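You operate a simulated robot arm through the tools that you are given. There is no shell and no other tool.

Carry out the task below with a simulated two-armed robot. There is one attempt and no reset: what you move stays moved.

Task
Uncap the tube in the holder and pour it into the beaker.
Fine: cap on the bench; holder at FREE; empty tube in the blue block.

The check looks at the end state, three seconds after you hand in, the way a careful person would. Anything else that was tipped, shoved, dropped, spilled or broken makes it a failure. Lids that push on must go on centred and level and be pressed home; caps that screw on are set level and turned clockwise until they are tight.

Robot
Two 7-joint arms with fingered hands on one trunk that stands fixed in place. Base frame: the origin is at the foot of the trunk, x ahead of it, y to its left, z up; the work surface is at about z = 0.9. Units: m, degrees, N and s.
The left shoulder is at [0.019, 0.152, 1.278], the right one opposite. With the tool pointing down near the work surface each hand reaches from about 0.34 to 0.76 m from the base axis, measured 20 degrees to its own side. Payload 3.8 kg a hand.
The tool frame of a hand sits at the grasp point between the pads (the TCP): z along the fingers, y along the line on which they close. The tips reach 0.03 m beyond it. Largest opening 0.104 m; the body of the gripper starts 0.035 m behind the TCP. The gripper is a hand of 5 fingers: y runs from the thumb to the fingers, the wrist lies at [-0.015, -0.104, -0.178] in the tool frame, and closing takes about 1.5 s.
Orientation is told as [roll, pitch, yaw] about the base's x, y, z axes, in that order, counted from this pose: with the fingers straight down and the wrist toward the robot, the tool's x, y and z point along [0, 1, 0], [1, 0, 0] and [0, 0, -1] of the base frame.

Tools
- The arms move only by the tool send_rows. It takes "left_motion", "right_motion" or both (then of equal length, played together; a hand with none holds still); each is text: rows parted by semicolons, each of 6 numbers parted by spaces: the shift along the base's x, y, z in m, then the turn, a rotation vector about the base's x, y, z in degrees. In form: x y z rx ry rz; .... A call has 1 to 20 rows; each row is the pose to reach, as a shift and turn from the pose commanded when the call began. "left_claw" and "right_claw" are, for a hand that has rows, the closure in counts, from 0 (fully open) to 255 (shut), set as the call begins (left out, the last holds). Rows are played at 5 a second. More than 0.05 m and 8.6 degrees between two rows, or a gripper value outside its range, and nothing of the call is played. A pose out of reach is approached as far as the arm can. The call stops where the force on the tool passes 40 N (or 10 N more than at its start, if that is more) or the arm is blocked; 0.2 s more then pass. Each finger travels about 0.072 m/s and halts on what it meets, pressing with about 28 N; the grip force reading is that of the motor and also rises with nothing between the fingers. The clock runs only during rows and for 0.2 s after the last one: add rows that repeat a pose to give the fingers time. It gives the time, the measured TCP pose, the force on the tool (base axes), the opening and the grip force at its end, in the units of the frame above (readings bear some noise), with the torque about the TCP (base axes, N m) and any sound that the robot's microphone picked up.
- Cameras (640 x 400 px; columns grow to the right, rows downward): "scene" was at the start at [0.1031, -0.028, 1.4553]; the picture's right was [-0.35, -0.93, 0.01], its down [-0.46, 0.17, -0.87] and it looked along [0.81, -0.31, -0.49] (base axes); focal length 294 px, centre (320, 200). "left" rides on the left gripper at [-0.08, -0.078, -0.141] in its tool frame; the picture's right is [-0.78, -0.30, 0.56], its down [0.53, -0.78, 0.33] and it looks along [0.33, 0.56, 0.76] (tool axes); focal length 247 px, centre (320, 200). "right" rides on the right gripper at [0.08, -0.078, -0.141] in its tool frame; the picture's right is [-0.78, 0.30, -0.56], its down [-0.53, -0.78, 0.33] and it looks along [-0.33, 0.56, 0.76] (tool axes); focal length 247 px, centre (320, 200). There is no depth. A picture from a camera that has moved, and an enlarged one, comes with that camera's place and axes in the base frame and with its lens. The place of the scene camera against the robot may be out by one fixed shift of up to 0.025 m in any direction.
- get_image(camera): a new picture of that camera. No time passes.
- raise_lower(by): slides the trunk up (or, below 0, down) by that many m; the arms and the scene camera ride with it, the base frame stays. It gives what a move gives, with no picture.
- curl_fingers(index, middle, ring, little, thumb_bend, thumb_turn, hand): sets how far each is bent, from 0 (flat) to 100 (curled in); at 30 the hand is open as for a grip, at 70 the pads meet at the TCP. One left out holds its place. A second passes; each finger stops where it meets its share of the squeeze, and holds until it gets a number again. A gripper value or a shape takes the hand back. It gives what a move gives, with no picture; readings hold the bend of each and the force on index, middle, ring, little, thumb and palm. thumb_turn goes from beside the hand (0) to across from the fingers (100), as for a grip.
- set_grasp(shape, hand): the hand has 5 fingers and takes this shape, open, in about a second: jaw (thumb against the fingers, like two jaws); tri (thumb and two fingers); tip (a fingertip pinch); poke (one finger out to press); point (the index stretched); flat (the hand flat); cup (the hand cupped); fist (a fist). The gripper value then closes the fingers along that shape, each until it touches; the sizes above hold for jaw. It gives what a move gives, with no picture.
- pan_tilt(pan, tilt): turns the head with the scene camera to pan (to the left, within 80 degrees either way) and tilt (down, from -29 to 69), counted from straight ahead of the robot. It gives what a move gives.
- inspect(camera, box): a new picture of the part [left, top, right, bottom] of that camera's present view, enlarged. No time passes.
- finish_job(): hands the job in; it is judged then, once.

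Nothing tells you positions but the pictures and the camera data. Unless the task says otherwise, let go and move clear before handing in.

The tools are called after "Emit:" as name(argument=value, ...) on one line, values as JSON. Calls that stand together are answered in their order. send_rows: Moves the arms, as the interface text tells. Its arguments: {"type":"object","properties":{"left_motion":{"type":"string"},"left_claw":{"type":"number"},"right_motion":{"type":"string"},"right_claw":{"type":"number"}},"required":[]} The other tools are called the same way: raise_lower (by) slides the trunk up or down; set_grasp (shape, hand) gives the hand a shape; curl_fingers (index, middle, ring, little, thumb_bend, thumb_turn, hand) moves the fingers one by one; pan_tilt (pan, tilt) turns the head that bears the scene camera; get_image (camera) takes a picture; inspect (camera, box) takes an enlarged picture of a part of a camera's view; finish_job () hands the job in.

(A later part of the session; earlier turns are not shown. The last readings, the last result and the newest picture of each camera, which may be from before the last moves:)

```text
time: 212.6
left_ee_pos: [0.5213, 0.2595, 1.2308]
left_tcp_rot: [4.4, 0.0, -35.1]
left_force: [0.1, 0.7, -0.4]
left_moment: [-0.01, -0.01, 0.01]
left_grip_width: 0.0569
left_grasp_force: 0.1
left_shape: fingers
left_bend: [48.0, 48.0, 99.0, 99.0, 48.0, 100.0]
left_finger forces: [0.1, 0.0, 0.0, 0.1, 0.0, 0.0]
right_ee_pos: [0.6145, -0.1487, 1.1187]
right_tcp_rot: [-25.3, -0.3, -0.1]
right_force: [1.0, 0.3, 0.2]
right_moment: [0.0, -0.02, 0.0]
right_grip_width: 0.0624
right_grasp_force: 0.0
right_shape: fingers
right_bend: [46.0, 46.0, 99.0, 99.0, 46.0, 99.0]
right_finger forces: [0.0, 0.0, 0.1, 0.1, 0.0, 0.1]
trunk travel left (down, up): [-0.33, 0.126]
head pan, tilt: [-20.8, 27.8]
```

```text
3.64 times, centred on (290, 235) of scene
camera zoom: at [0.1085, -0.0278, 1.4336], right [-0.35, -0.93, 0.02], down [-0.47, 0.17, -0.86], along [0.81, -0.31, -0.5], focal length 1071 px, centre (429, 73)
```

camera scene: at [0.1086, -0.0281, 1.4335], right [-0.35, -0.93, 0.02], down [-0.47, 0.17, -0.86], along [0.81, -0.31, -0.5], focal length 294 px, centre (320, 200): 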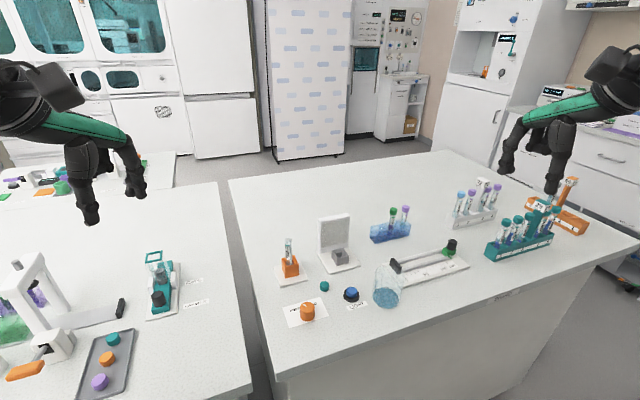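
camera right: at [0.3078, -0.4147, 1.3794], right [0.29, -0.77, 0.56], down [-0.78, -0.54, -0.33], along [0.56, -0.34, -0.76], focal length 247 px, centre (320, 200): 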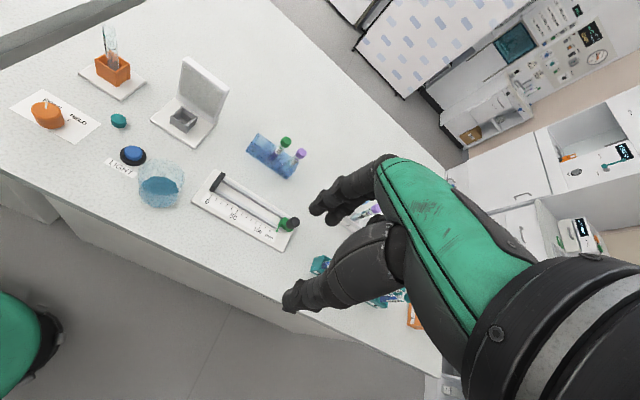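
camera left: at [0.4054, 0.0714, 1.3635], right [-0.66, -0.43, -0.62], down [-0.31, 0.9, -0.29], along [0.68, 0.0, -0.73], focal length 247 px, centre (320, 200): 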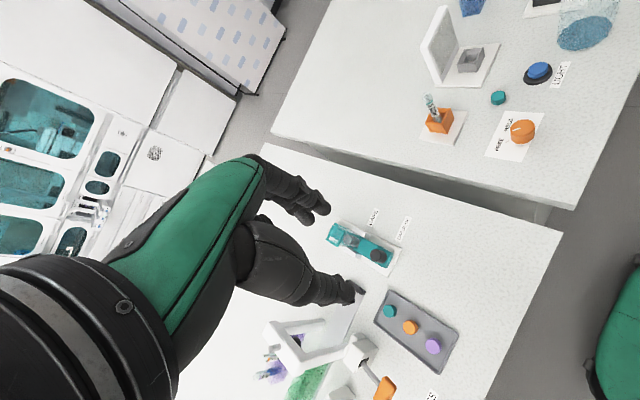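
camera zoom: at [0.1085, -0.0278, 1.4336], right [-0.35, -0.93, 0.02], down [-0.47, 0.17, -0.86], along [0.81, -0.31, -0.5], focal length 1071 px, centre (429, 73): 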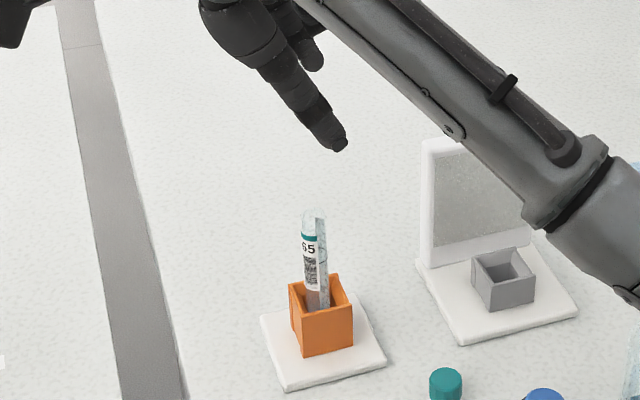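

Emit:
send_rows(right_motion="0.003 0.0072 0 0 0 0; 0.003 0.0072 -0.025 0 0 0; 0.003 0.0072 -0.05 0 0 0; 0.003 0.0072 -0.05 0 0 0")

Emit:
inspect(camera="right", box=[220, 170, 380, 310])

Emit:
inspect(camera="scene", box=[260, 200, 340, 280])

```text
time: 213.6
left_ee_pos: [0.5211, 0.26, 1.2292]
left_tcp_rot: [4.5, 0.1, -35.1]
left_force: [0.5, -0.2, -0.7]
left_moment: [-0.02, -0.02, -0.01]
left_grip_width: 0.0567
left_grasp_force: 0.1
left_shape: fingers
left_bend: [48.0, 48.0, 99.0, 99.0, 48.0, 100.0]
left_finger forces: [0.1, 0.0, 0.0, 0.0, 0.0, 0.0]
right_ee_pos: [0.6155, -0.1417, 1.0691]
right_tcp_rot: [-25.3, -0.1, 0.0]
right_force: [-0.2, 0.5, -0.7]
right_moment: [-0.02, 0.04, -0.02]
right_grip_width: 0.0626
right_grasp_force: 0.1
right_shape: fingers
right_bend: [46.0, 46.0, 99.0, 99.0, 46.0, 99.0]
right_finger forces: [0.1, 0.0, 0.0, 0.0, 0.1, 0.0]
trunk travel left (down, up): [-0.33, 0.126]
head pan, tilt: [-20.8, 27.8]
```

```text
2.86 times, centred on (300, 240) of right
camera zoom: at [0.537, -0.0083, 1.1625], right [0.29, -0.46, 0.84], down [-0.78, -0.63, -0.07], along [0.56, -0.63, -0.54], focal length 706 px, centre (377, 86)
```

zoom: 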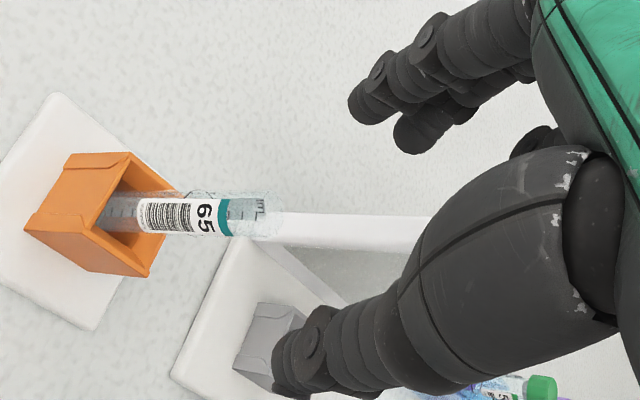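

```text
5.00 times, centred on (300, 240) of scene
camera zoom: at [0.1087, -0.0275, 1.4336], right [-0.35, -0.93, 0.02], down [-0.47, 0.17, -0.86], along [0.81, -0.31, -0.5], focal length 1473 px, centre (420, 0)
```

zoom: 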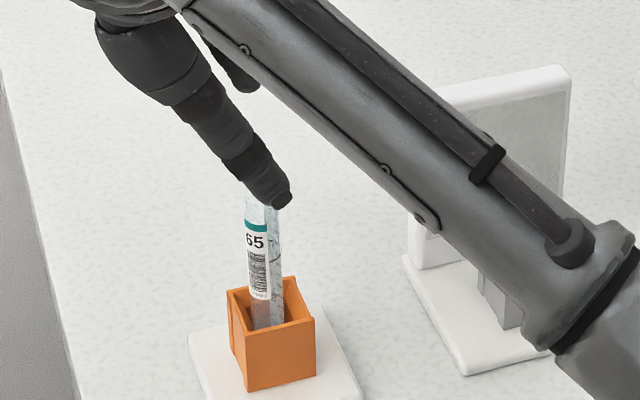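

Emit:
send_rows(right_motion="0.001 0 -0.016 0 0 0; 0.002 0 -0.032 0 0 0; 0.002 0 -0.047 0 0 0; 0.002 0 -0.047 0 0 0")

Emit:
inspect(camera="right", box=[220, 170, 380, 310])

Emit:
inspect(camera="scene", box=[260, 200, 340, 280])

```text
time: 214.6
left_ee_pos: [0.5208, 0.2592, 1.2308]
left_tcp_rot: [4.4, -0.1, -35.1]
left_force: [-1.2, -0.2, 1.0]
left_moment: [0.02, -0.03, 0.01]
left_grip_width: 0.0567
left_grasp_force: 0.1
left_shape: fingers
left_bend: [48.0, 48.0, 99.0, 99.0, 48.0, 100.0]
left_finger forces: [0.0, 0.0, 0.0, 0.0, 0.0, 0.0]
right_ee_pos: [0.6182, -0.1412, 1.0201]
right_tcp_rot: [-25.2, -0.1, 0.0]
right_force: [-0.4, 0.1, 0.3]
right_moment: [0.04, 0.0, -0.01]
right_grip_width: 0.0625
right_grasp_force: 0.0
right_shape: fingers
right_bend: [46.0, 46.0, 99.0, 99.0, 46.0, 99.0]
right_finger forces: [0.0, 0.1, 0.0, 0.1, 0.0, 0.0]
trunk travel left (down, up): [-0.33, 0.126]
head pan, tilt: [-20.8, 27.8]
```

```text
2.86 times, centred on (300, 240) of right
camera zoom: at [0.5389, -0.0086, 1.115], right [0.29, -0.46, 0.84], down [-0.78, -0.63, -0.07], along [0.56, -0.63, -0.55], focal length 706 px, centre (377, 86)
```

zoom: 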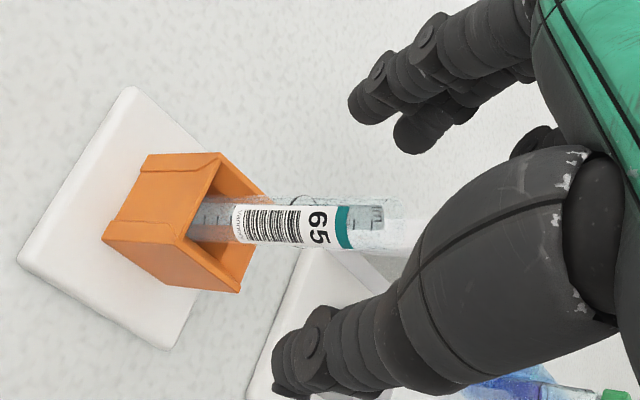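

```text
5.00 times, centred on (300, 240) of scene
camera zoom: at [0.1087, -0.0278, 1.4336], right [-0.35, -0.93, 0.02], down [-0.47, 0.17, -0.86], along [0.81, -0.31, -0.5], focal length 1473 px, centre (420, 0)
```

zoom: 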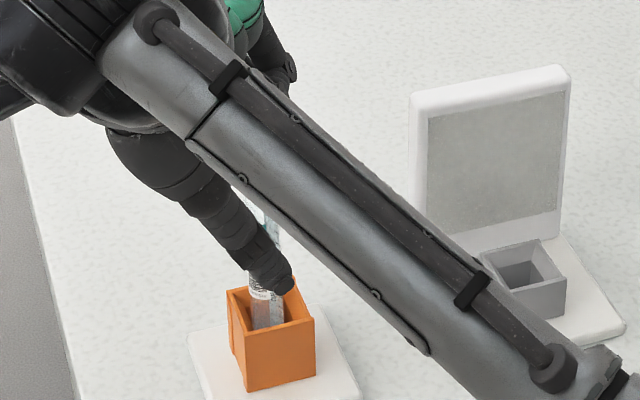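

Emit:
curl_fingers(hand="right", index=80, middle=80, thumb_bend=80)

Emit:
inspect(camera="right", box=[220, 170, 380, 310])

```text
time: 215.6
left_ee_pos: [0.521, 0.2598, 1.2303]
left_tcp_rot: [4.5, 0.0, -35.0]
left_force: [0.3, 0.5, -0.9]
left_moment: [0.0, -0.01, -0.01]
left_grip_width: 0.0569
left_grasp_force: 0.1
left_shape: fingers
left_bend: [48.0, 48.0, 99.0, 99.0, 48.0, 100.0]
left_finger forces: [0.1, 0.0, 0.1, 0.0, 0.0, 0.1]
right_ee_pos: [0.6175, -0.1414, 1.0207]
right_tcp_rot: [-25.2, -0.1, 0.0]
right_force: [0.1, 0.6, 0.0]
right_moment: [0.04, 0.11, 0.0]
right_grip_width: 0.0
right_grasp_force: 12.8
right_shape: fingers
right_bend: [78.0, 67.0, 99.0, 99.0, 71.0, 100.0]
right_finger forces: [0.1, 8.9, 0.1, 0.0, 17.0, 0.0]
trunk travel left (down, up): [-0.33, 0.126]
head pan, tilt: [-20.8, 27.8]
```

```text
2.86 times, centred on (300, 240) of right
camera zoom: at [0.5388, -0.0085, 1.1153], right [0.29, -0.46, 0.84], down [-0.78, -0.63, -0.07], along [0.56, -0.63, -0.55], focal length 706 px, centre (377, 86)
```

zoom: 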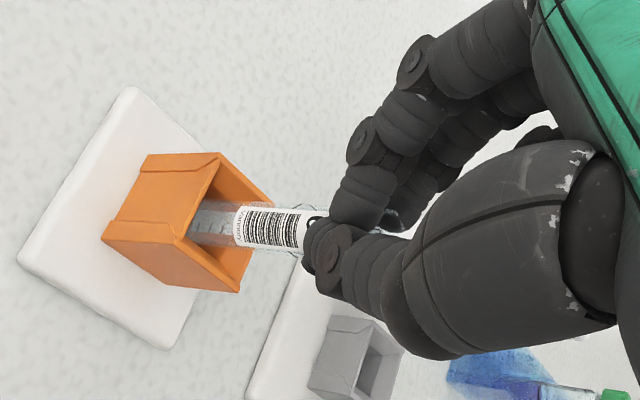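

Only the middle finger and thumb are gripping. I'll reopen, shift about 6 mm to the right, and re-grip for a proper three-finger hold.

Emit:
curl_fingers(hand="right", index=50, middle=50, thumb_bend=50)

Emit:
send_rows(right_motion="0 -0.003 0.001 0 0 0; 0 -0.0065 0.002 0 0 0; 0 -0.0065 0.002 0 0 0")

Emit:
inspect(camera="right", box=[220, 170, 380, 310])

Emit:
curl_fingers(hand="right", index=80, middle=80, thumb_bend=80)

Emit:
inspect(camera="right", box=[220, 170, 380, 310])

```text
time: 216.6
left_ee_pos: [0.5207, 0.2609, 1.2297]
left_tcp_rot: [4.4, 0.1, -35.0]
left_force: [-0.5, 0.7, 0.2]
left_moment: [-0.01, 0.02, 0.01]
left_grip_width: 0.0566
left_grasp_force: 0.0
left_shape: fingers
left_bend: [48.0, 48.0, 99.0, 99.0, 48.0, 100.0]
left_finger forces: [0.0, 0.0, 0.1, 0.0, 0.0, 0.0]
right_ee_pos: [0.6176, -0.1409, 1.0218]
right_tcp_rot: [-25.2, -0.2, 0.0]
right_force: [0.1, 0.8, 0.1]
right_moment: [-0.03, -0.03, 0.0]
right_grip_width: 0.0514
right_grasp_force: 0.1
right_shape: fingers
right_bend: [50.0, 50.0, 99.0, 99.0, 50.0, 100.0]
right_finger forces: [0.0, 0.0, 0.0, 0.0, 0.0, 0.0]
trunk travel left (down, up): [-0.33, 0.126]
head pan, tilt: [-20.8, 27.8]
```

```text
time: 217.4
left_ee_pos: [0.5213, 0.2594, 1.2293]
left_tcp_rot: [4.5, 0.1, -35.1]
left_force: [0.2, 1.0, -0.1]
left_moment: [0.01, -0.01, 0.02]
left_grip_width: 0.0568
left_grasp_force: 0.0
left_shape: fingers
left_bend: [48.0, 48.0, 99.0, 99.0, 48.0, 100.0]
left_finger forces: [0.0, 0.0, 0.0, 0.1, 0.0, 0.0]
right_ee_pos: [0.6176, -0.1485, 1.0236]
right_tcp_rot: [-25.2, -0.1, 0.0]
right_force: [0.5, 0.0, 0.2]
right_moment: [0.02, -0.03, 0.01]
right_grip_width: 0.0511
right_grasp_force: 0.0
right_shape: fingers
right_bend: [50.0, 50.0, 99.0, 99.0, 50.0, 100.0]
right_finger forces: [0.1, 0.0, 0.0, 0.0, 0.0, 0.1]
trunk travel left (down, up): [-0.33, 0.126]
head pan, tilt: [-20.8, 27.8]
```

```text
2.86 times, centred on (300, 240) of right
camera zoom: at [0.5388, -0.0154, 1.1175], right [0.29, -0.46, 0.84], down [-0.78, -0.63, -0.07], along [0.56, -0.63, -0.55], focal length 706 px, centre (377, 86)
```

zoom: 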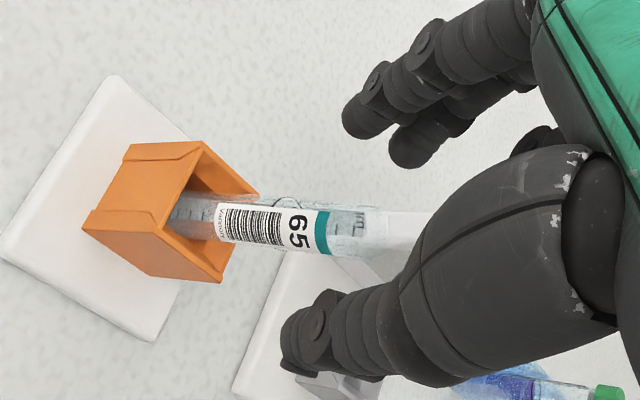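

```text
time: 218.4
left_ee_pos: [0.5215, 0.2587, 1.2312]
left_tcp_rot: [4.5, 0.0, -35.0]
left_force: [0.6, -0.2, 0.0]
left_moment: [-0.01, -0.03, 0.01]
left_grip_width: 0.0567
left_grasp_force: 0.0
left_shape: fingers
left_bend: [48.0, 48.0, 99.0, 99.0, 48.0, 100.0]
left_finger forces: [0.0, 0.0, 0.0, 0.0, 0.0, 0.0]
right_ee_pos: [0.6184, -0.1489, 1.0239]
right_tcp_rot: [-25.1, -0.1, 0.0]
right_force: [-0.4, -0.4, -1.1]
right_moment: [0.07, 0.09, 0.0]
right_grip_width: 0.007
right_grasp_force: 18.1
right_shape: fingers
right_bend: [73.0, 72.0, 99.0, 99.0, 68.0, 100.0]
right_finger forces: [8.4, 9.8, 0.0, 0.0, 17.7, 0.0]
trunk travel left (down, up): [-0.33, 0.126]
head pan, tilt: [-20.8, 27.8]
```

```text
2.86 times, centred on (300, 240) of right
camera zoom: at [0.5387, -0.0154, 1.1174], right [0.29, -0.46, 0.84], down [-0.78, -0.63, -0.07], along [0.56, -0.63, -0.55], focal length 706 px, centre (377, 86)
```

zoom: 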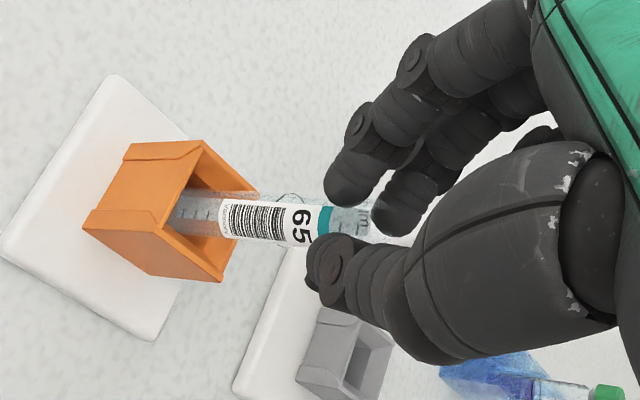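

A firm three-finger grip. I'll lift it well clear and check that the tube is vertical.

Emit:
send_rows(right_motion="0 0 0.01 0 0 0; 0 0 0.025 0 0 0; 0 0 0.045 0 0 0; 0 0 0.07 0 0 0; 0 0 0.1 0 0 0; 0 0 0.13 0 0 0; 0 0 0.155 0 0 0; 0 0 0.175 0 0 0; 0 0 0.175 0 0 0")

Emit:
inspect(camera="scene", box=[250, 120, 350, 290])

Emit:
inspect(camera="right", box=[200, 150, 380, 310])

Emit:
get_image(camera="left")

```text
time: 220.4
left_ee_pos: [0.5221, 0.2596, 1.2297]
left_tcp_rot: [4.5, 0.0, -34.9]
left_force: [-0.2, 0.4, -0.3]
left_moment: [0.02, -0.03, 0.02]
left_grip_width: 0.0566
left_grasp_force: 0.1
left_shape: fingers
left_bend: [48.0, 48.0, 99.0, 99.0, 48.0, 100.0]
left_finger forces: [0.0, 0.1, 0.0, 0.0, 0.0, 0.0]
right_ee_pos: [0.6192, -0.1468, 1.1972]
right_tcp_rot: [-25.2, -0.1, 0.0]
right_force: [0.4, 0.4, 0.1]
right_moment: [0.01, 0.02, -0.01]
right_grip_width: 0.0066
right_grasp_force: 18.8
right_shape: fingers
right_bend: [74.0, 72.0, 99.0, 99.0, 68.0, 100.0]
right_finger forces: [10.2, 10.0, 0.0, 0.0, 16.8, 0.1]
trunk travel left (down, up): [-0.33, 0.126]
head pan, tilt: [-20.8, 27.8]
```

```text
2.35 times, centred on (300, 205) of scene
camera zoom: at [0.1088, -0.0278, 1.4335], right [-0.35, -0.93, 0.02], down [-0.47, 0.17, -0.86], along [0.81, -0.31, -0.5], focal length 693 px, centre (367, 188)
```

zoom: 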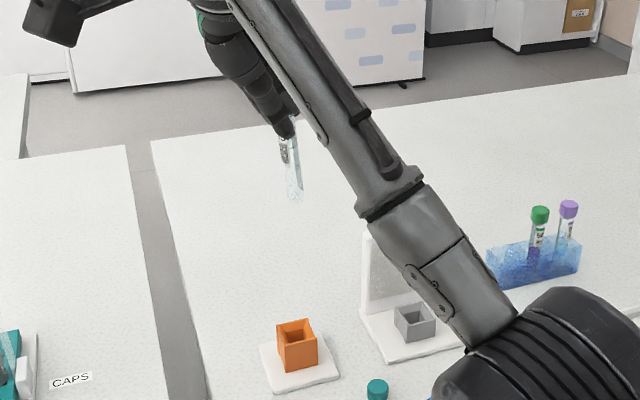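

```text
2.50 times, centred on (290, 230) of right
camera zoom: at [0.5397, -0.0148, 1.2918], right [0.3, -0.46, 0.83], down [-0.78, -0.63, -0.07], along [0.56, -0.63, -0.55], focal length 617 px, centre (395, 125)
```

zoom: 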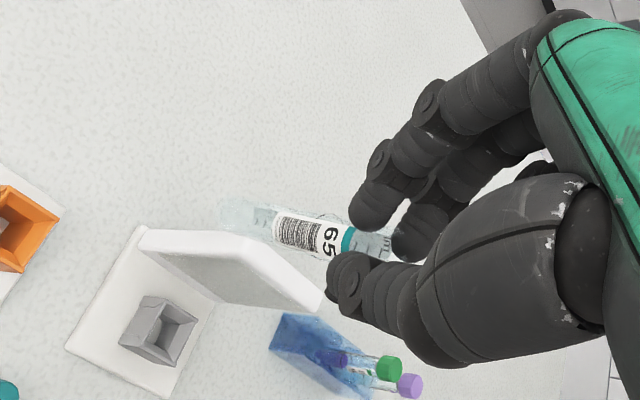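

```text
taken
camera left: at [0.4065, 0.2299, 1.3632], right [-0.66, -0.43, -0.62], down [-0.31, 0.9, -0.29], along [0.68, 0.0, -0.73], focal length 247 px, centre (320, 200)
```

left: 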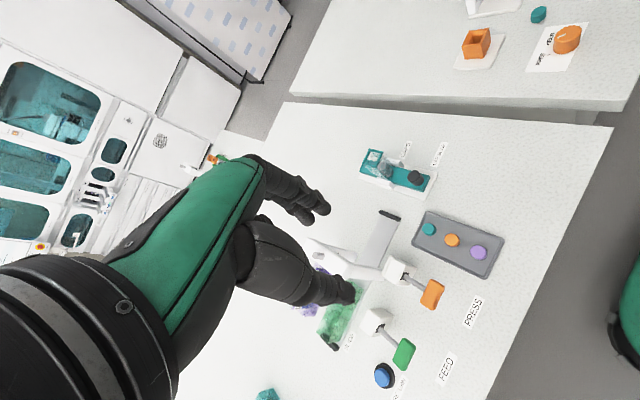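

Emit:
inspect(camera="scene", box=[285, 160, 325, 215])

Emit:
inspect(camera="right", box=[280, 195, 370, 265])

```text
7.27 times, centred on (305, 188) of scene
camera zoom: at [0.1088, -0.0278, 1.4335], right [-0.35, -0.93, 0.02], down [-0.47, 0.17, -0.86], along [0.81, -0.31, -0.5], focal length 2142 px, centre (429, 291)
```

zoom: 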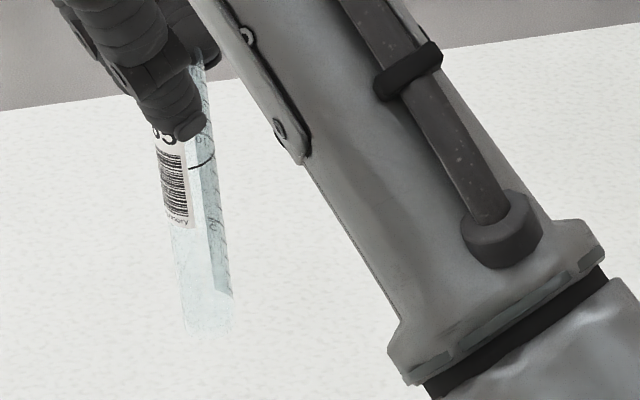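

```text
5.71 times, centred on (325, 230) of right
camera zoom: at [0.5397, -0.0148, 1.2918], right [0.3, -0.46, 0.83], down [-0.78, -0.63, -0.07], along [0.56, -0.63, -0.55], focal length 1411 px, centre (291, 29)
```

zoom: 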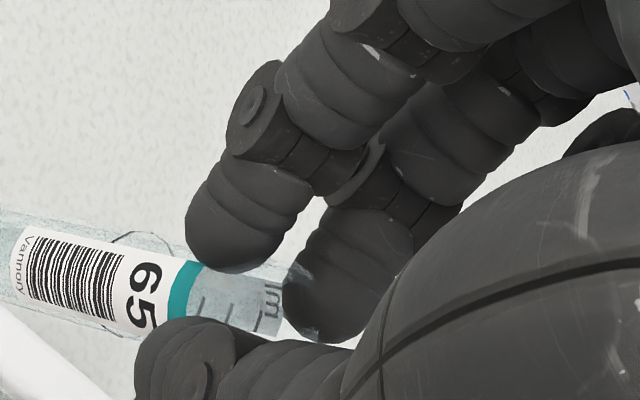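

The tube leans about 14° in the grip. I'll rotate the hand to bring the tube vertical and see whether that orientation is reachable.

Emit:
send_rows(right_motion="0 0 0.005 2 3.5 0; 0 0 0.01 4 7 0; 0 0 0.015 6 10.5 0; 0 0 0.02 8 14 0; 0 0 0.02 8 14 0")

Emit:
inspect(camera="scene", box=[275, 140, 335, 215])

Emit:
inspect(camera="right", box=[260, 185, 370, 270])

```text
time: 221.6
left_ee_pos: [0.5208, 0.2587, 1.2301]
left_tcp_rot: [4.5, 0.0, -35.0]
left_force: [-0.3, 0.0, 0.0]
left_moment: [-0.03, -0.01, 0.0]
left_grip_width: 0.0568
left_grasp_force: 0.0
left_shape: fingers
left_bend: [48.0, 48.0, 99.0, 99.0, 48.0, 100.0]
left_finger forces: [0.0, 0.0, 0.0, 0.0, 0.0, 0.0]
right_ee_pos: [0.6189, -0.1471, 1.218]
right_tcp_rot: [-16.9, 13.9, 1.1]
right_force: [-0.6, 0.2, 1.0]
right_moment: [0.0, 0.0, -0.01]
right_grip_width: 0.0067
right_grasp_force: 19.0
right_shape: fingers
right_bend: [74.0, 72.0, 99.0, 99.0, 68.0, 100.0]
right_finger forces: [10.4, 10.2, 0.0, 0.0, 16.7, 0.0]
trunk travel left (down, up): [-0.33, 0.126]
head pan, tilt: [-20.8, 27.8]
```

```text
5.33 times, centred on (305, 178) of scene
camera zoom: at [0.1087, -0.0277, 1.4335], right [-0.35, -0.93, 0.02], down [-0.47, 0.17, -0.86], along [0.81, -0.31, -0.5], focal length 1571 px, centre (400, 320)
```

zoom: 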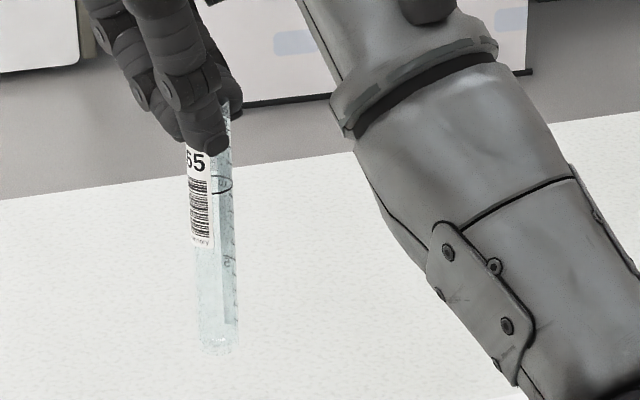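

```text
4.71 times, centred on (315, 228) of right
camera zoom: at [0.5664, -0.0304, 1.3456], right [0.48, -0.57, 0.67], down [-0.78, -0.62, 0.03], along [0.4, -0.54, -0.74], focal length 1162 px, centre (344, 71)
```

zoom: 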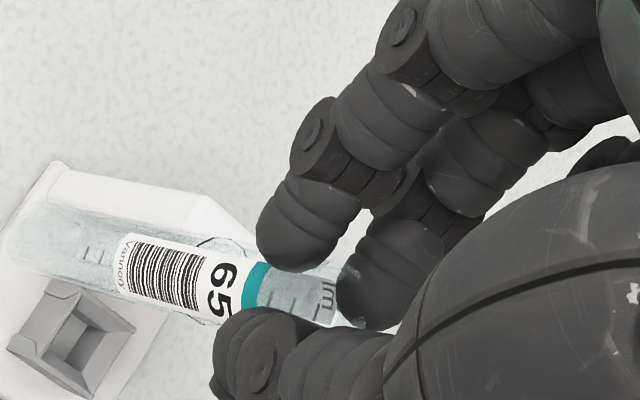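

The tube is now vertical to within about 2°. I'll carry it over to the blue block at height.

Emit:
send_rows(right_motion="0.003 -0.03 0.01 0 0 0; 0.008 -0.065 0.01 0 0 0; 0.014 -0.1 0.01 0 0 0; 0.02 -0.135 0.01 0 0 0; 0.026 -0.17 0.01 0 0 0; 0.034 -0.205 0.01 0 0 0; 0.042 -0.24 0.01 0 0 0; 0.052 -0.266 0.01 0 0 0; 0.052 -0.266 0.01 0 0 0")

Emit:
get_image(camera="scene")

Emit:
get_image(camera="right")

```text
time: 223.6
left_ee_pos: [0.522, 0.2597, 1.2306]
left_tcp_rot: [4.4, 0.0, -35.0]
left_force: [0.9, 0.2, 0.4]
left_moment: [0.01, 0.04, 0.0]
left_grip_width: 0.0566
left_grasp_force: 0.1
left_shape: fingers
left_bend: [48.0, 48.0, 99.0, 99.0, 48.0, 100.0]
left_finger forces: [0.0, 0.0, 0.0, 0.0, 0.1, 0.0]
right_ee_pos: [0.6624, -0.4138, 1.2258]
right_tcp_rot: [-17.0, 13.8, 0.9]
right_force: [0.0, -0.2, 0.2]
right_moment: [0.02, 0.0, 0.01]
right_grip_width: 0.0059
right_grasp_force: 18.2
right_shape: fingers
right_bend: [74.0, 72.0, 99.0, 99.0, 68.0, 100.0]
right_finger forces: [10.5, 10.5, 0.1, 0.0, 16.1, 0.0]
right hand out of reach, approached as far as the arm can: row 8, 9
trunk travel left (down, up): [-0.33, 0.126]
head pan, tilt: [-20.8, 27.8]
```

```text
taken
camera scene: at [0.109, -0.0277, 1.4335], right [-0.35, -0.93, 0.02], down [-0.47, 0.17, -0.86], along [0.81, -0.31, -0.5], focal length 294 px, centre (320, 200)
```

scene: 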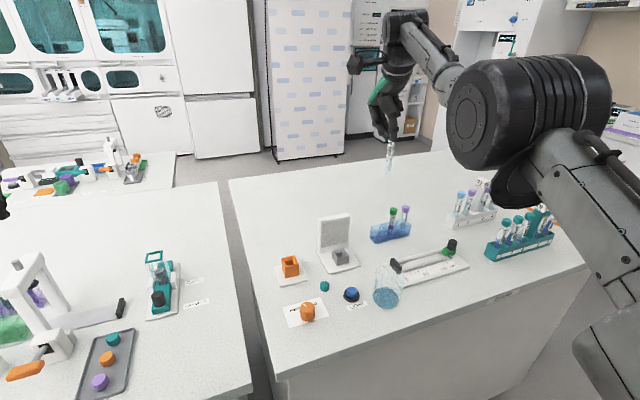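

```text
taken
camera right: at [0.6106, -0.296, 1.3535], right [0.48, -0.57, 0.67], down [-0.78, -0.62, 0.03], along [0.4, -0.54, -0.74], focal length 247 px, centre (320, 200)
```

right: 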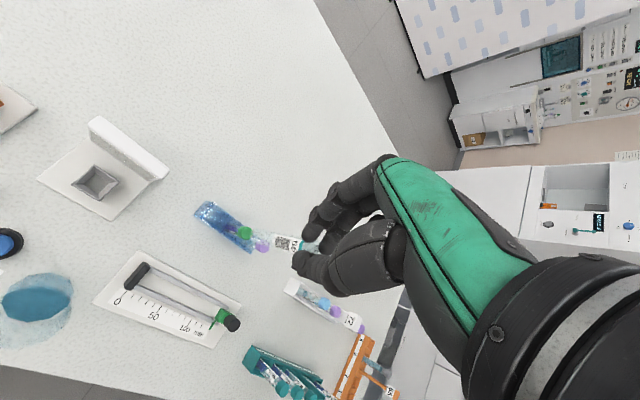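

Emit:
send_rows(right_motion="0 0 -0.03 0 0 0; 0.003 0 -0.06 0 0 0; 0.006 0 -0.08 0 0 0; 0.0086 0 -0.088 0 0 0; 0.0086 0 -0.088 0 0 0")

Emit:
inspect(camera="scene", box=[350, 150, 430, 250])

Emit:
inspect(camera="right", box=[180, 170, 350, 290])

```text
time: 224.8
left_ee_pos: [0.5213, 0.2605, 1.2299]
left_tcp_rot: [4.5, -0.1, -35.0]
left_force: [-1.1, 0.3, 0.5]
left_moment: [0.03, 0.02, -0.02]
left_grip_width: 0.0568
left_grasp_force: 0.1
left_shape: fingers
left_bend: [48.0, 48.0, 99.0, 99.0, 48.0, 100.0]
left_finger forces: [0.1, 0.0, 0.0, 0.0, 0.0, 0.0]
right_ee_pos: [0.6796, -0.4151, 1.1395]
right_tcp_rot: [-17.0, 13.9, 1.0]
right_force: [-0.2, -0.5, -0.6]
right_moment: [0.01, 0.01, 0.01]
right_grip_width: 0.0061
right_grasp_force: 18.9
right_shape: fingers
right_bend: [74.0, 72.0, 99.0, 99.0, 68.0, 100.0]
right_finger forces: [10.6, 10.7, 0.0, 0.0, 16.0, 0.1]
right hand out of reach, approached as far as the arm can: row 1, 2, 3, 4, 5
trunk travel left (down, up): [-0.33, 0.126]
head pan, tilt: [-20.8, 27.8]
```

```text
4.00 times, centred on (390, 200) of scene
camera zoom: at [0.1088, -0.0279, 1.4335], right [-0.35, -0.93, 0.02], down [-0.47, 0.17, -0.86], along [0.81, -0.31, -0.5], focal length 1178 px, centre (40, 200)
```

zoom: 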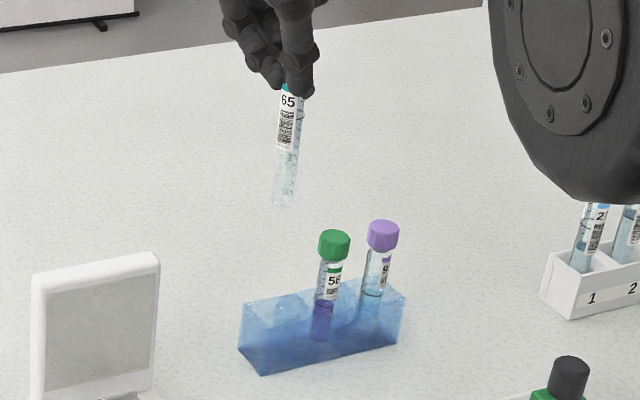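

```text
3.33 times, centred on (265, 230) of right
camera zoom: at [0.6273, -0.2973, 1.2665], right [0.48, -0.57, 0.67], down [-0.78, -0.62, 0.03], along [0.4, -0.54, -0.74], focal length 823 px, centre (503, 100)
```

zoom: 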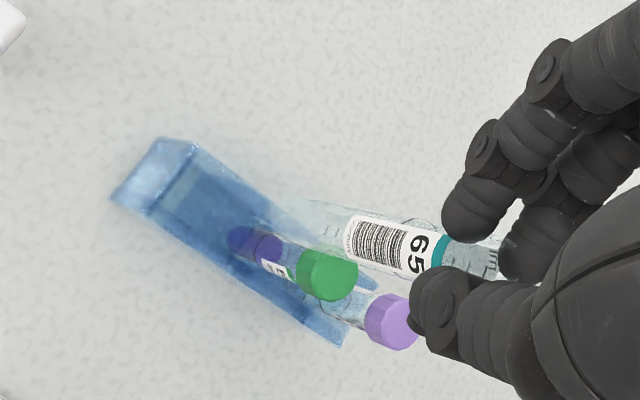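

Emit:
send_rows(right_motion="-0.003 -0.006 -0.01 0 0 0; -0.003 -0.006 -0.03 0 0 0; -0.003 -0.006 -0.045 0 0 0; -0.003 -0.006 -0.045 0 0 0")

Emit:
inspect(camera="scene", box=[355, 170, 425, 250])

Emit:
inspect(camera="right", box=[180, 170, 350, 290])

```text
time: 225.8
left_ee_pos: [0.5209, 0.2594, 1.2308]
left_tcp_rot: [4.5, 0.0, -34.9]
left_force: [-0.7, 0.2, 0.4]
left_moment: [0.01, 0.01, -0.01]
left_grip_width: 0.0567
left_grasp_force: 0.0
left_shape: fingers
left_bend: [48.0, 48.0, 99.0, 99.0, 48.0, 100.0]
left_finger forces: [0.0, 0.0, 0.0, 0.1, 0.0, 0.1]
right_ee_pos: [0.6814, -0.4211, 1.0959]
right_tcp_rot: [-17.0, 14.0, 1.0]
right_force: [-0.1, -1.1, -0.1]
right_moment: [0.04, 0.01, -0.02]
right_grip_width: 0.0064
right_grasp_force: 18.8
right_shape: fingers
right_bend: [74.0, 72.0, 99.0, 99.0, 68.0, 100.0]
right_finger forces: [10.7, 10.7, 0.1, 0.0, 16.2, 0.0]
right hand out of reach, approached as far as the arm can: row 2, 3, 4
trunk travel left (down, up): [-0.33, 0.126]
head pan, tilt: [-20.8, 27.8]
```

```text
5.00 times, centred on (390, 210) of scene
camera zoom: at [0.1085, -0.0278, 1.4336], right [-0.35, -0.93, 0.02], down [-0.47, 0.17, -0.86], along [0.81, -0.31, -0.5], focal length 1473 px, centre (-30, 150)
```

zoom: 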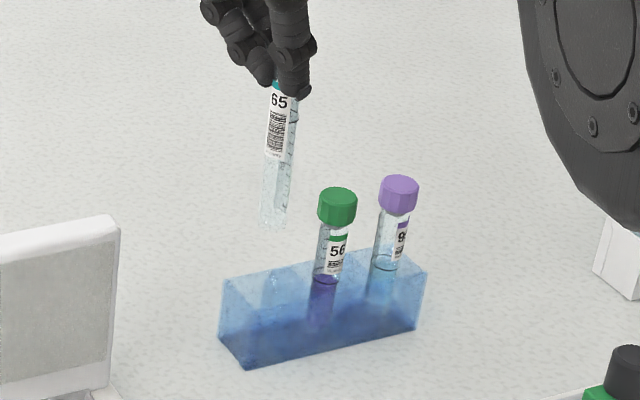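

```text
3.33 times, centred on (265, 230) of right
camera zoom: at [0.6291, -0.3042, 1.2226], right [0.48, -0.57, 0.67], down [-0.78, -0.62, 0.03], along [0.4, -0.54, -0.75], focal length 823 px, centre (503, 100)
```

zoom: 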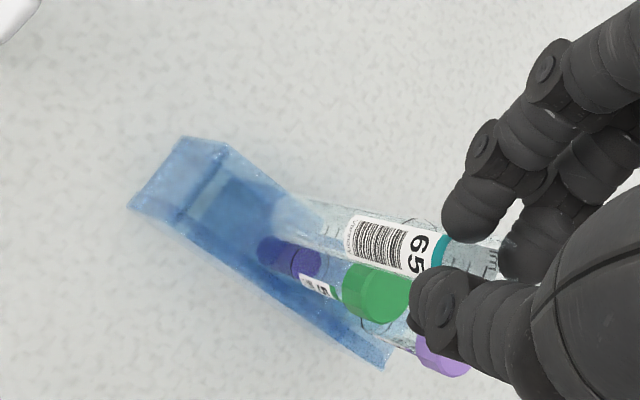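

Emit:
send_rows(right_motion="0 -0.003 -0.008 0 0 0; 0 -0.003 -0.016 0 0 0; 0 -0.003 -0.016 0 0 0")

Emit:
inspect(camera="scene", box=[360, 180, 420, 250])

Emit:
inspect(camera="right", box=[200, 190, 330, 280])

```text
time: 226.6
left_ee_pos: [0.521, 0.2597, 1.2309]
left_tcp_rot: [4.5, 0.1, -35.0]
left_force: [0.0, -0.3, -1.0]
left_moment: [0.01, 0.02, -0.01]
left_grip_width: 0.0566
left_grasp_force: 0.0
left_shape: fingers
left_bend: [48.0, 48.0, 99.0, 99.0, 48.0, 100.0]
left_finger forces: [0.0, 0.0, 0.0, 0.0, 0.0, 0.1]
right_ee_pos: [0.6799, -0.4245, 1.0772]
right_tcp_rot: [-17.1, 13.9, 1.0]
right_force: [0.7, -0.5, -0.7]
right_moment: [0.0, -0.04, -0.02]
right_grip_width: 0.006
right_grasp_force: 18.8
right_shape: fingers
right_bend: [74.0, 72.0, 99.0, 99.0, 68.0, 100.0]
right_finger forces: [10.7, 10.9, 0.1, 0.0, 16.1, 0.0]
trunk travel left (down, up): [-0.33, 0.126]
head pan, tilt: [-20.8, 27.8]
```

```text
5.71 times, centred on (390, 215) of scene
camera zoom: at [0.1087, -0.0277, 1.4336], right [-0.35, -0.93, 0.02], down [-0.47, 0.17, -0.86], along [0.81, -0.31, -0.5], focal length 1683 px, centre (-80, 114)
```

zoom: 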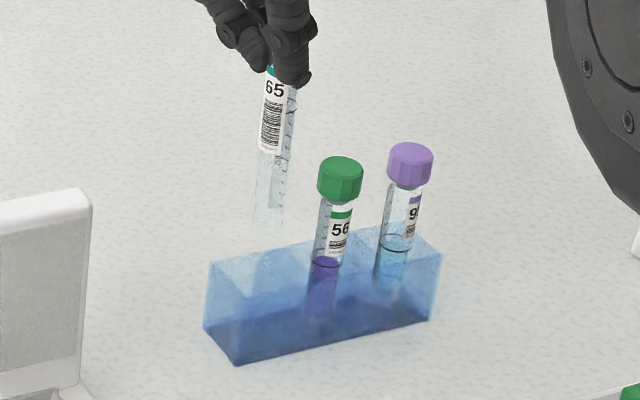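

```text
4.44 times, centred on (265, 235) of right
camera zoom: at [0.6292, -0.3071, 1.206], right [0.48, -0.57, 0.67], down [-0.78, -0.62, 0.03], along [0.4, -0.54, -0.74], focal length 1098 px, centre (564, 44)
```

zoom: 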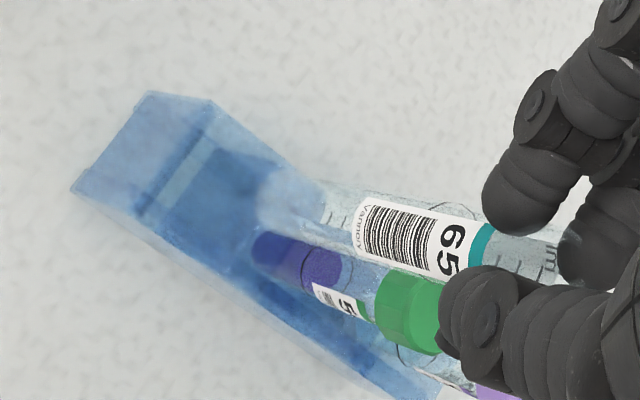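

The tube bottom is aligned over the empty place in both views. I'll lower slowly into it.

Emit:
send_rows(right_motion="0 0 -0.008 0 0 0; 0 0 -0.016 0 0 0; 0 0 -0.024 0 0 0; 0 0 -0.03 0 0 0; 0 0 -0.03 0 0 0")

Emit:
inspect(camera="scene", box=[360, 180, 420, 250])

Emit:
inspect(camera="right", box=[200, 190, 330, 280])

```text
time: 227.8
left_ee_pos: [0.5209, 0.2603, 1.2306]
left_tcp_rot: [4.6, 0.0, -34.9]
left_force: [-0.1, 0.5, 0.3]
left_moment: [0.02, 0.0, -0.03]
left_grip_width: 0.0568
left_grasp_force: 0.1
left_shape: fingers
left_bend: [48.0, 48.0, 99.0, 99.0, 48.0, 100.0]
left_finger forces: [0.1, 0.1, 0.1, 0.0, 0.1, 0.0]
right_ee_pos: [0.6816, -0.4247, 1.0492]
right_tcp_rot: [-17.1, 13.8, 1.0]
right_force: [-0.7, 1.2, 1.8]
right_moment: [0.01, 0.03, 0.03]
right_grip_width: 0.0061
right_grasp_force: 19.5
right_shape: fingers
right_bend: [74.0, 72.0, 99.0, 99.0, 68.0, 100.0]
right_finger forces: [11.0, 11.0, 0.0, 0.0, 16.5, 0.1]
trunk travel left (down, up): [-0.33, 0.126]
head pan, tilt: [-20.8, 27.8]
```

```text
5.71 times, centred on (390, 215) of scene
camera zoom: at [0.1084, -0.0276, 1.4336], right [-0.35, -0.93, 0.02], down [-0.47, 0.17, -0.86], along [0.81, -0.31, -0.5], focal length 1683 px, centre (-80, 114)
```

zoom: 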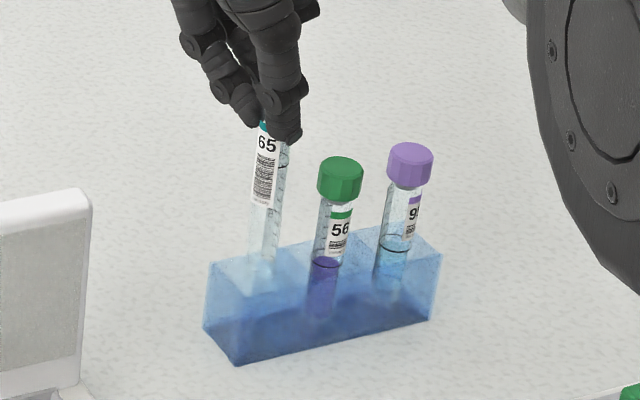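

```text
4.44 times, centred on (265, 235) of right
camera zoom: at [0.6293, -0.3073, 1.1763], right [0.48, -0.57, 0.67], down [-0.78, -0.62, 0.03], along [0.4, -0.54, -0.74], focal length 1098 px, centre (564, 44)
```

zoom: 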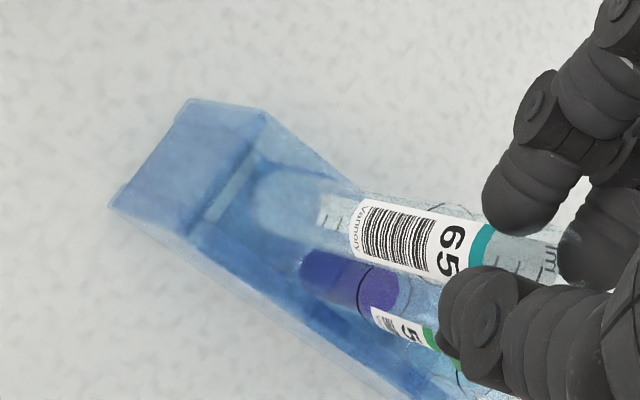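

Emit:
send_rows(right_motion="0 0 -0.004 0 0 0; 0 0 -0.004 0 0 0")

Emit:
inspect(camera="scene", box=[370, 190, 410, 250])

Emit:
inspect(camera="right", box=[200, 190, 330, 280])

```text
time: 228.4
left_ee_pos: [0.5211, 0.2599, 1.2304]
left_tcp_rot: [4.5, 0.0, -35.0]
left_force: [0.6, -0.6, 0.6]
left_moment: [0.03, -0.01, -0.01]
left_grip_width: 0.0568
left_grasp_force: 0.1
left_shape: fingers
left_bend: [48.0, 48.0, 99.0, 99.0, 48.0, 100.0]
left_finger forces: [0.0, 0.0, 0.0, 0.0, 0.0, 0.0]
right_ee_pos: [0.6817, -0.4243, 1.044]
right_tcp_rot: [-17.2, 13.9, 1.0]
right_force: [-1.1, 0.6, -0.1]
right_moment: [0.05, 0.08, -0.02]
right_grip_width: 0.006
right_grasp_force: 18.5
right_shape: fingers
right_bend: [74.0, 72.0, 99.0, 99.0, 68.0, 100.0]
right_finger forces: [10.8, 10.6, 0.0, 0.0, 16.4, 0.0]
trunk travel left (down, up): [-0.33, 0.126]
head pan, tilt: [-20.8, 27.8]
```

```text
6.67 times, centred on (390, 220) of scene
camera zoom: at [0.1087, -0.0278, 1.4335], right [-0.35, -0.93, 0.02], down [-0.47, 0.17, -0.86], along [0.81, -0.31, -0.5], focal length 1964 px, centre (-147, 67)
```

zoom: 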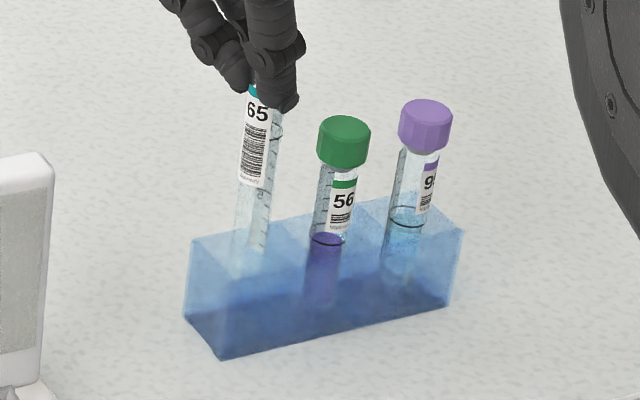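

```text
4.44 times, centred on (265, 235) of right
camera zoom: at [0.6293, -0.3076, 1.1715], right [0.48, -0.57, 0.67], down [-0.78, -0.62, 0.03], along [0.4, -0.54, -0.74], focal length 1098 px, centre (564, 44)
```

zoom: 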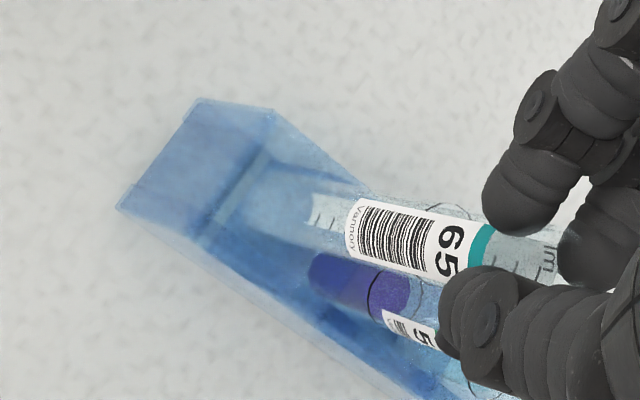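

The tube has entered the place by about 1 cm with almost no force. I'll straighten the 6° lean while keeping its bottom fixed, then continue down.

Emit:
send_rows(right_motion="0 -0.004 0 2 0 0; 0 -0.0075 0 4 0 0; 0 -0.011 0.0005 6 0 0; 0 -0.011 0.0005 6 0 0")

Emit:
inspect(camera="scene", box=[370, 190, 410, 250])

Emit:
inspect(camera="right", box=[200, 190, 330, 280])

```text
time: 229.4
left_ee_pos: [0.5214, 0.2587, 1.2302]
left_tcp_rot: [4.5, 0.0, -35.0]
left_force: [-0.1, 0.6, 0.0]
left_moment: [0.0, 0.03, 0.03]
left_grip_width: 0.0565
left_grasp_force: 0.0
left_shape: fingers
left_bend: [48.0, 48.0, 99.0, 99.0, 48.0, 100.0]
left_finger forces: [0.0, 0.0, 0.0, 0.1, 0.0, 0.0]
right_ee_pos: [0.6738, -0.4333, 1.0462]
right_tcp_rot: [-10.8, 13.6, 2.5]
right_force: [-0.9, -0.4, 0.2]
right_moment: [0.01, -0.02, -0.01]
right_grip_width: 0.0062
right_grasp_force: 19.0
right_shape: fingers
right_bend: [74.0, 72.0, 99.0, 99.0, 68.0, 99.0]
right_finger forces: [11.6, 10.4, 0.1, 0.2, 16.2, 0.0]
right hand out of reach, approached as far as the arm can: row 2, 3, 4
trunk travel left (down, up): [-0.33, 0.126]
head pan, tilt: [-20.8, 27.8]
```

```text
6.67 times, centred on (390, 220) of scene
camera zoom: at [0.109, -0.0279, 1.4335], right [-0.35, -0.93, 0.02], down [-0.47, 0.17, -0.86], along [0.81, -0.31, -0.5], focal length 1964 px, centre (-147, 67)
```

zoom: 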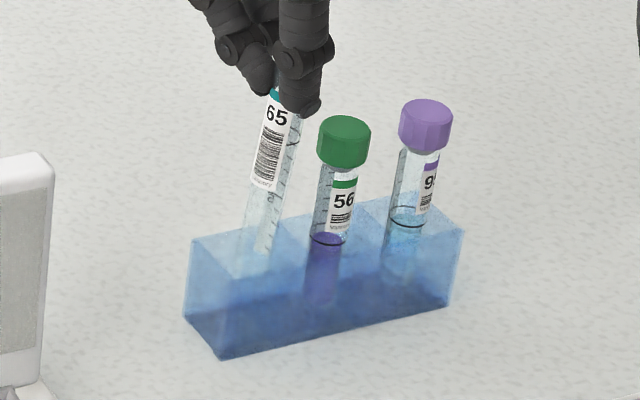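

```text
4.44 times, centred on (265, 235) of right
camera zoom: at [0.6219, -0.3297, 1.1845], right [0.48, -0.64, 0.6], down [-0.78, -0.62, -0.04], along [0.4, -0.45, -0.8], focal length 1098 px, centre (564, 44)
```

zoom: 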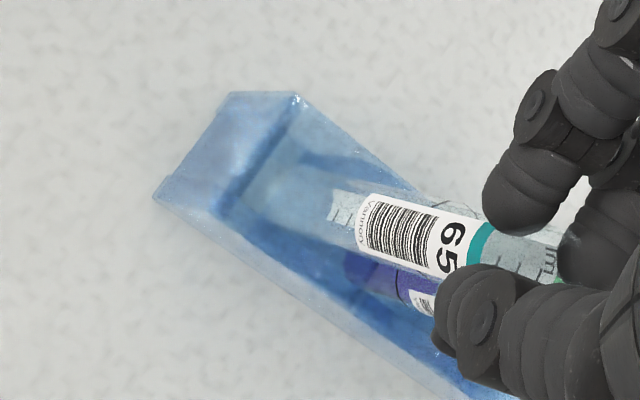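

The tube is now vertical in both views. Lowering further in small steps.

Emit:
send_rows(right_motion="0 0 -0.005 0 0 0; 0 0 -0.01 0 0 0; 0 0 -0.01 0 0 0")

Emit:
inspect(camera="scene", box=[370, 190, 410, 250])

```text
time: 230.2
left_ee_pos: [0.5214, 0.2607, 1.2297]
left_tcp_rot: [4.5, 0.0, -35.0]
left_force: [0.0, 0.3, -0.4]
left_moment: [-0.01, -0.02, 0.02]
left_grip_width: 0.0571
left_grasp_force: 0.1
left_shape: fingers
left_bend: [48.0, 48.0, 99.0, 99.0, 48.0, 100.0]
left_finger forces: [0.0, 0.0, 0.1, 0.1, 0.0, 0.1]
right_ee_pos: [0.6739, -0.4339, 1.036]
right_tcp_rot: [-10.8, 13.6, 2.5]
right_force: [0.8, -0.7, -0.8]
right_moment: [0.0, -0.07, 0.0]
right_grip_width: 0.0063
right_grasp_force: 19.1
right_shape: fingers
right_bend: [74.0, 72.0, 99.0, 99.0, 68.0, 99.0]
right_finger forces: [12.0, 10.3, 0.1, 0.1, 16.2, 0.0]
trunk travel left (down, up): [-0.33, 0.126]
head pan, tilt: [-20.8, 27.8]
```

```text
6.67 times, centred on (390, 220) of scene
camera zoom: at [0.1088, -0.0277, 1.4335], right [-0.35, -0.93, 0.02], down [-0.47, 0.17, -0.86], along [0.81, -0.31, -0.5], focal length 1964 px, centre (-147, 67)
```

zoom: 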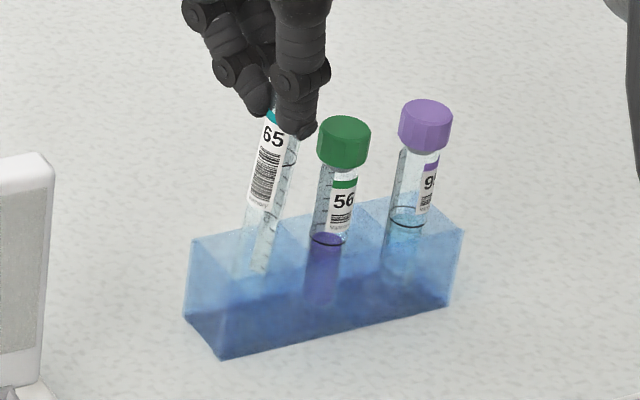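

Emit:
send_rows(right_motion="0 0 -0.005 0 0 0; 0 0 -0.01 0 0 0; 0 0 -0.01 0 0 0")

Emit:
inspect(camera="scene", box=[370, 190, 410, 250])

Emit:
inspect(camera="right", box=[200, 170, 380, 300])

```text
time: 231.0
left_ee_pos: [0.5201, 0.2587, 1.2302]
left_tcp_rot: [4.5, 0.0, -35.0]
left_force: [-1.0, 0.6, 0.3]
left_moment: [0.01, 0.0, 0.0]
left_grip_width: 0.0567
left_grasp_force: 0.1
left_shape: fingers
left_bend: [48.0, 48.0, 99.0, 99.0, 48.0, 100.0]
left_finger forces: [0.1, 0.0, 0.0, 0.0, 0.0, 0.0]
right_ee_pos: [0.6733, -0.4334, 1.0269]
right_tcp_rot: [-10.9, 13.6, 2.5]
right_force: [1.3, -0.2, 0.7]
right_moment: [0.07, -0.06, 0.04]
right_grip_width: 0.0063
right_grasp_force: 18.9
right_shape: fingers
right_bend: [74.0, 72.0, 99.0, 99.0, 68.0, 99.0]
right_finger forces: [12.7, 10.4, 0.1, 0.0, 16.2, 0.0]
trunk travel left (down, up): [-0.33, 0.126]
head pan, tilt: [-20.8, 27.8]
```

```text
6.67 times, centred on (390, 220) of scene
camera zoom: at [0.1088, -0.0277, 1.4336], right [-0.35, -0.93, 0.02], down [-0.47, 0.17, -0.86], along [0.81, -0.31, -0.5], focal length 1964 px, centre (-147, 67)
```

zoom: 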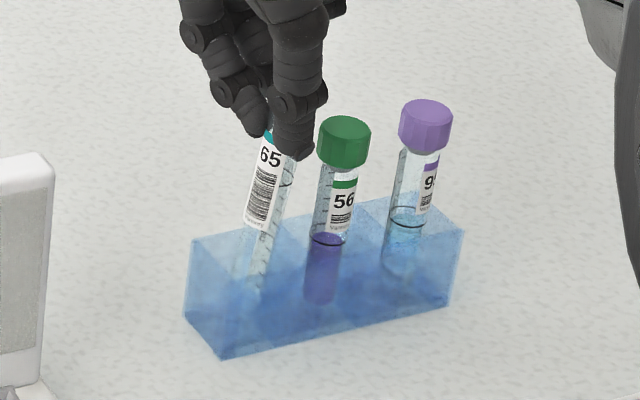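

```text
3.08 times, centred on (290, 235) of right
camera zoom: at [0.6216, -0.3295, 1.1649], right [0.48, -0.64, 0.6], down [-0.78, -0.62, -0.04], along [0.4, -0.46, -0.8], focal length 760 px, centre (412, 92)
```

zoom: 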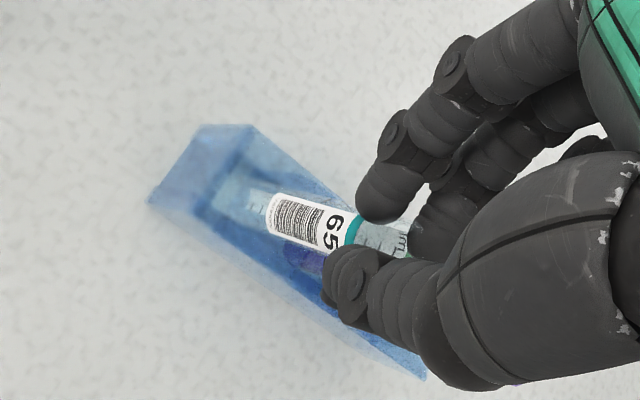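

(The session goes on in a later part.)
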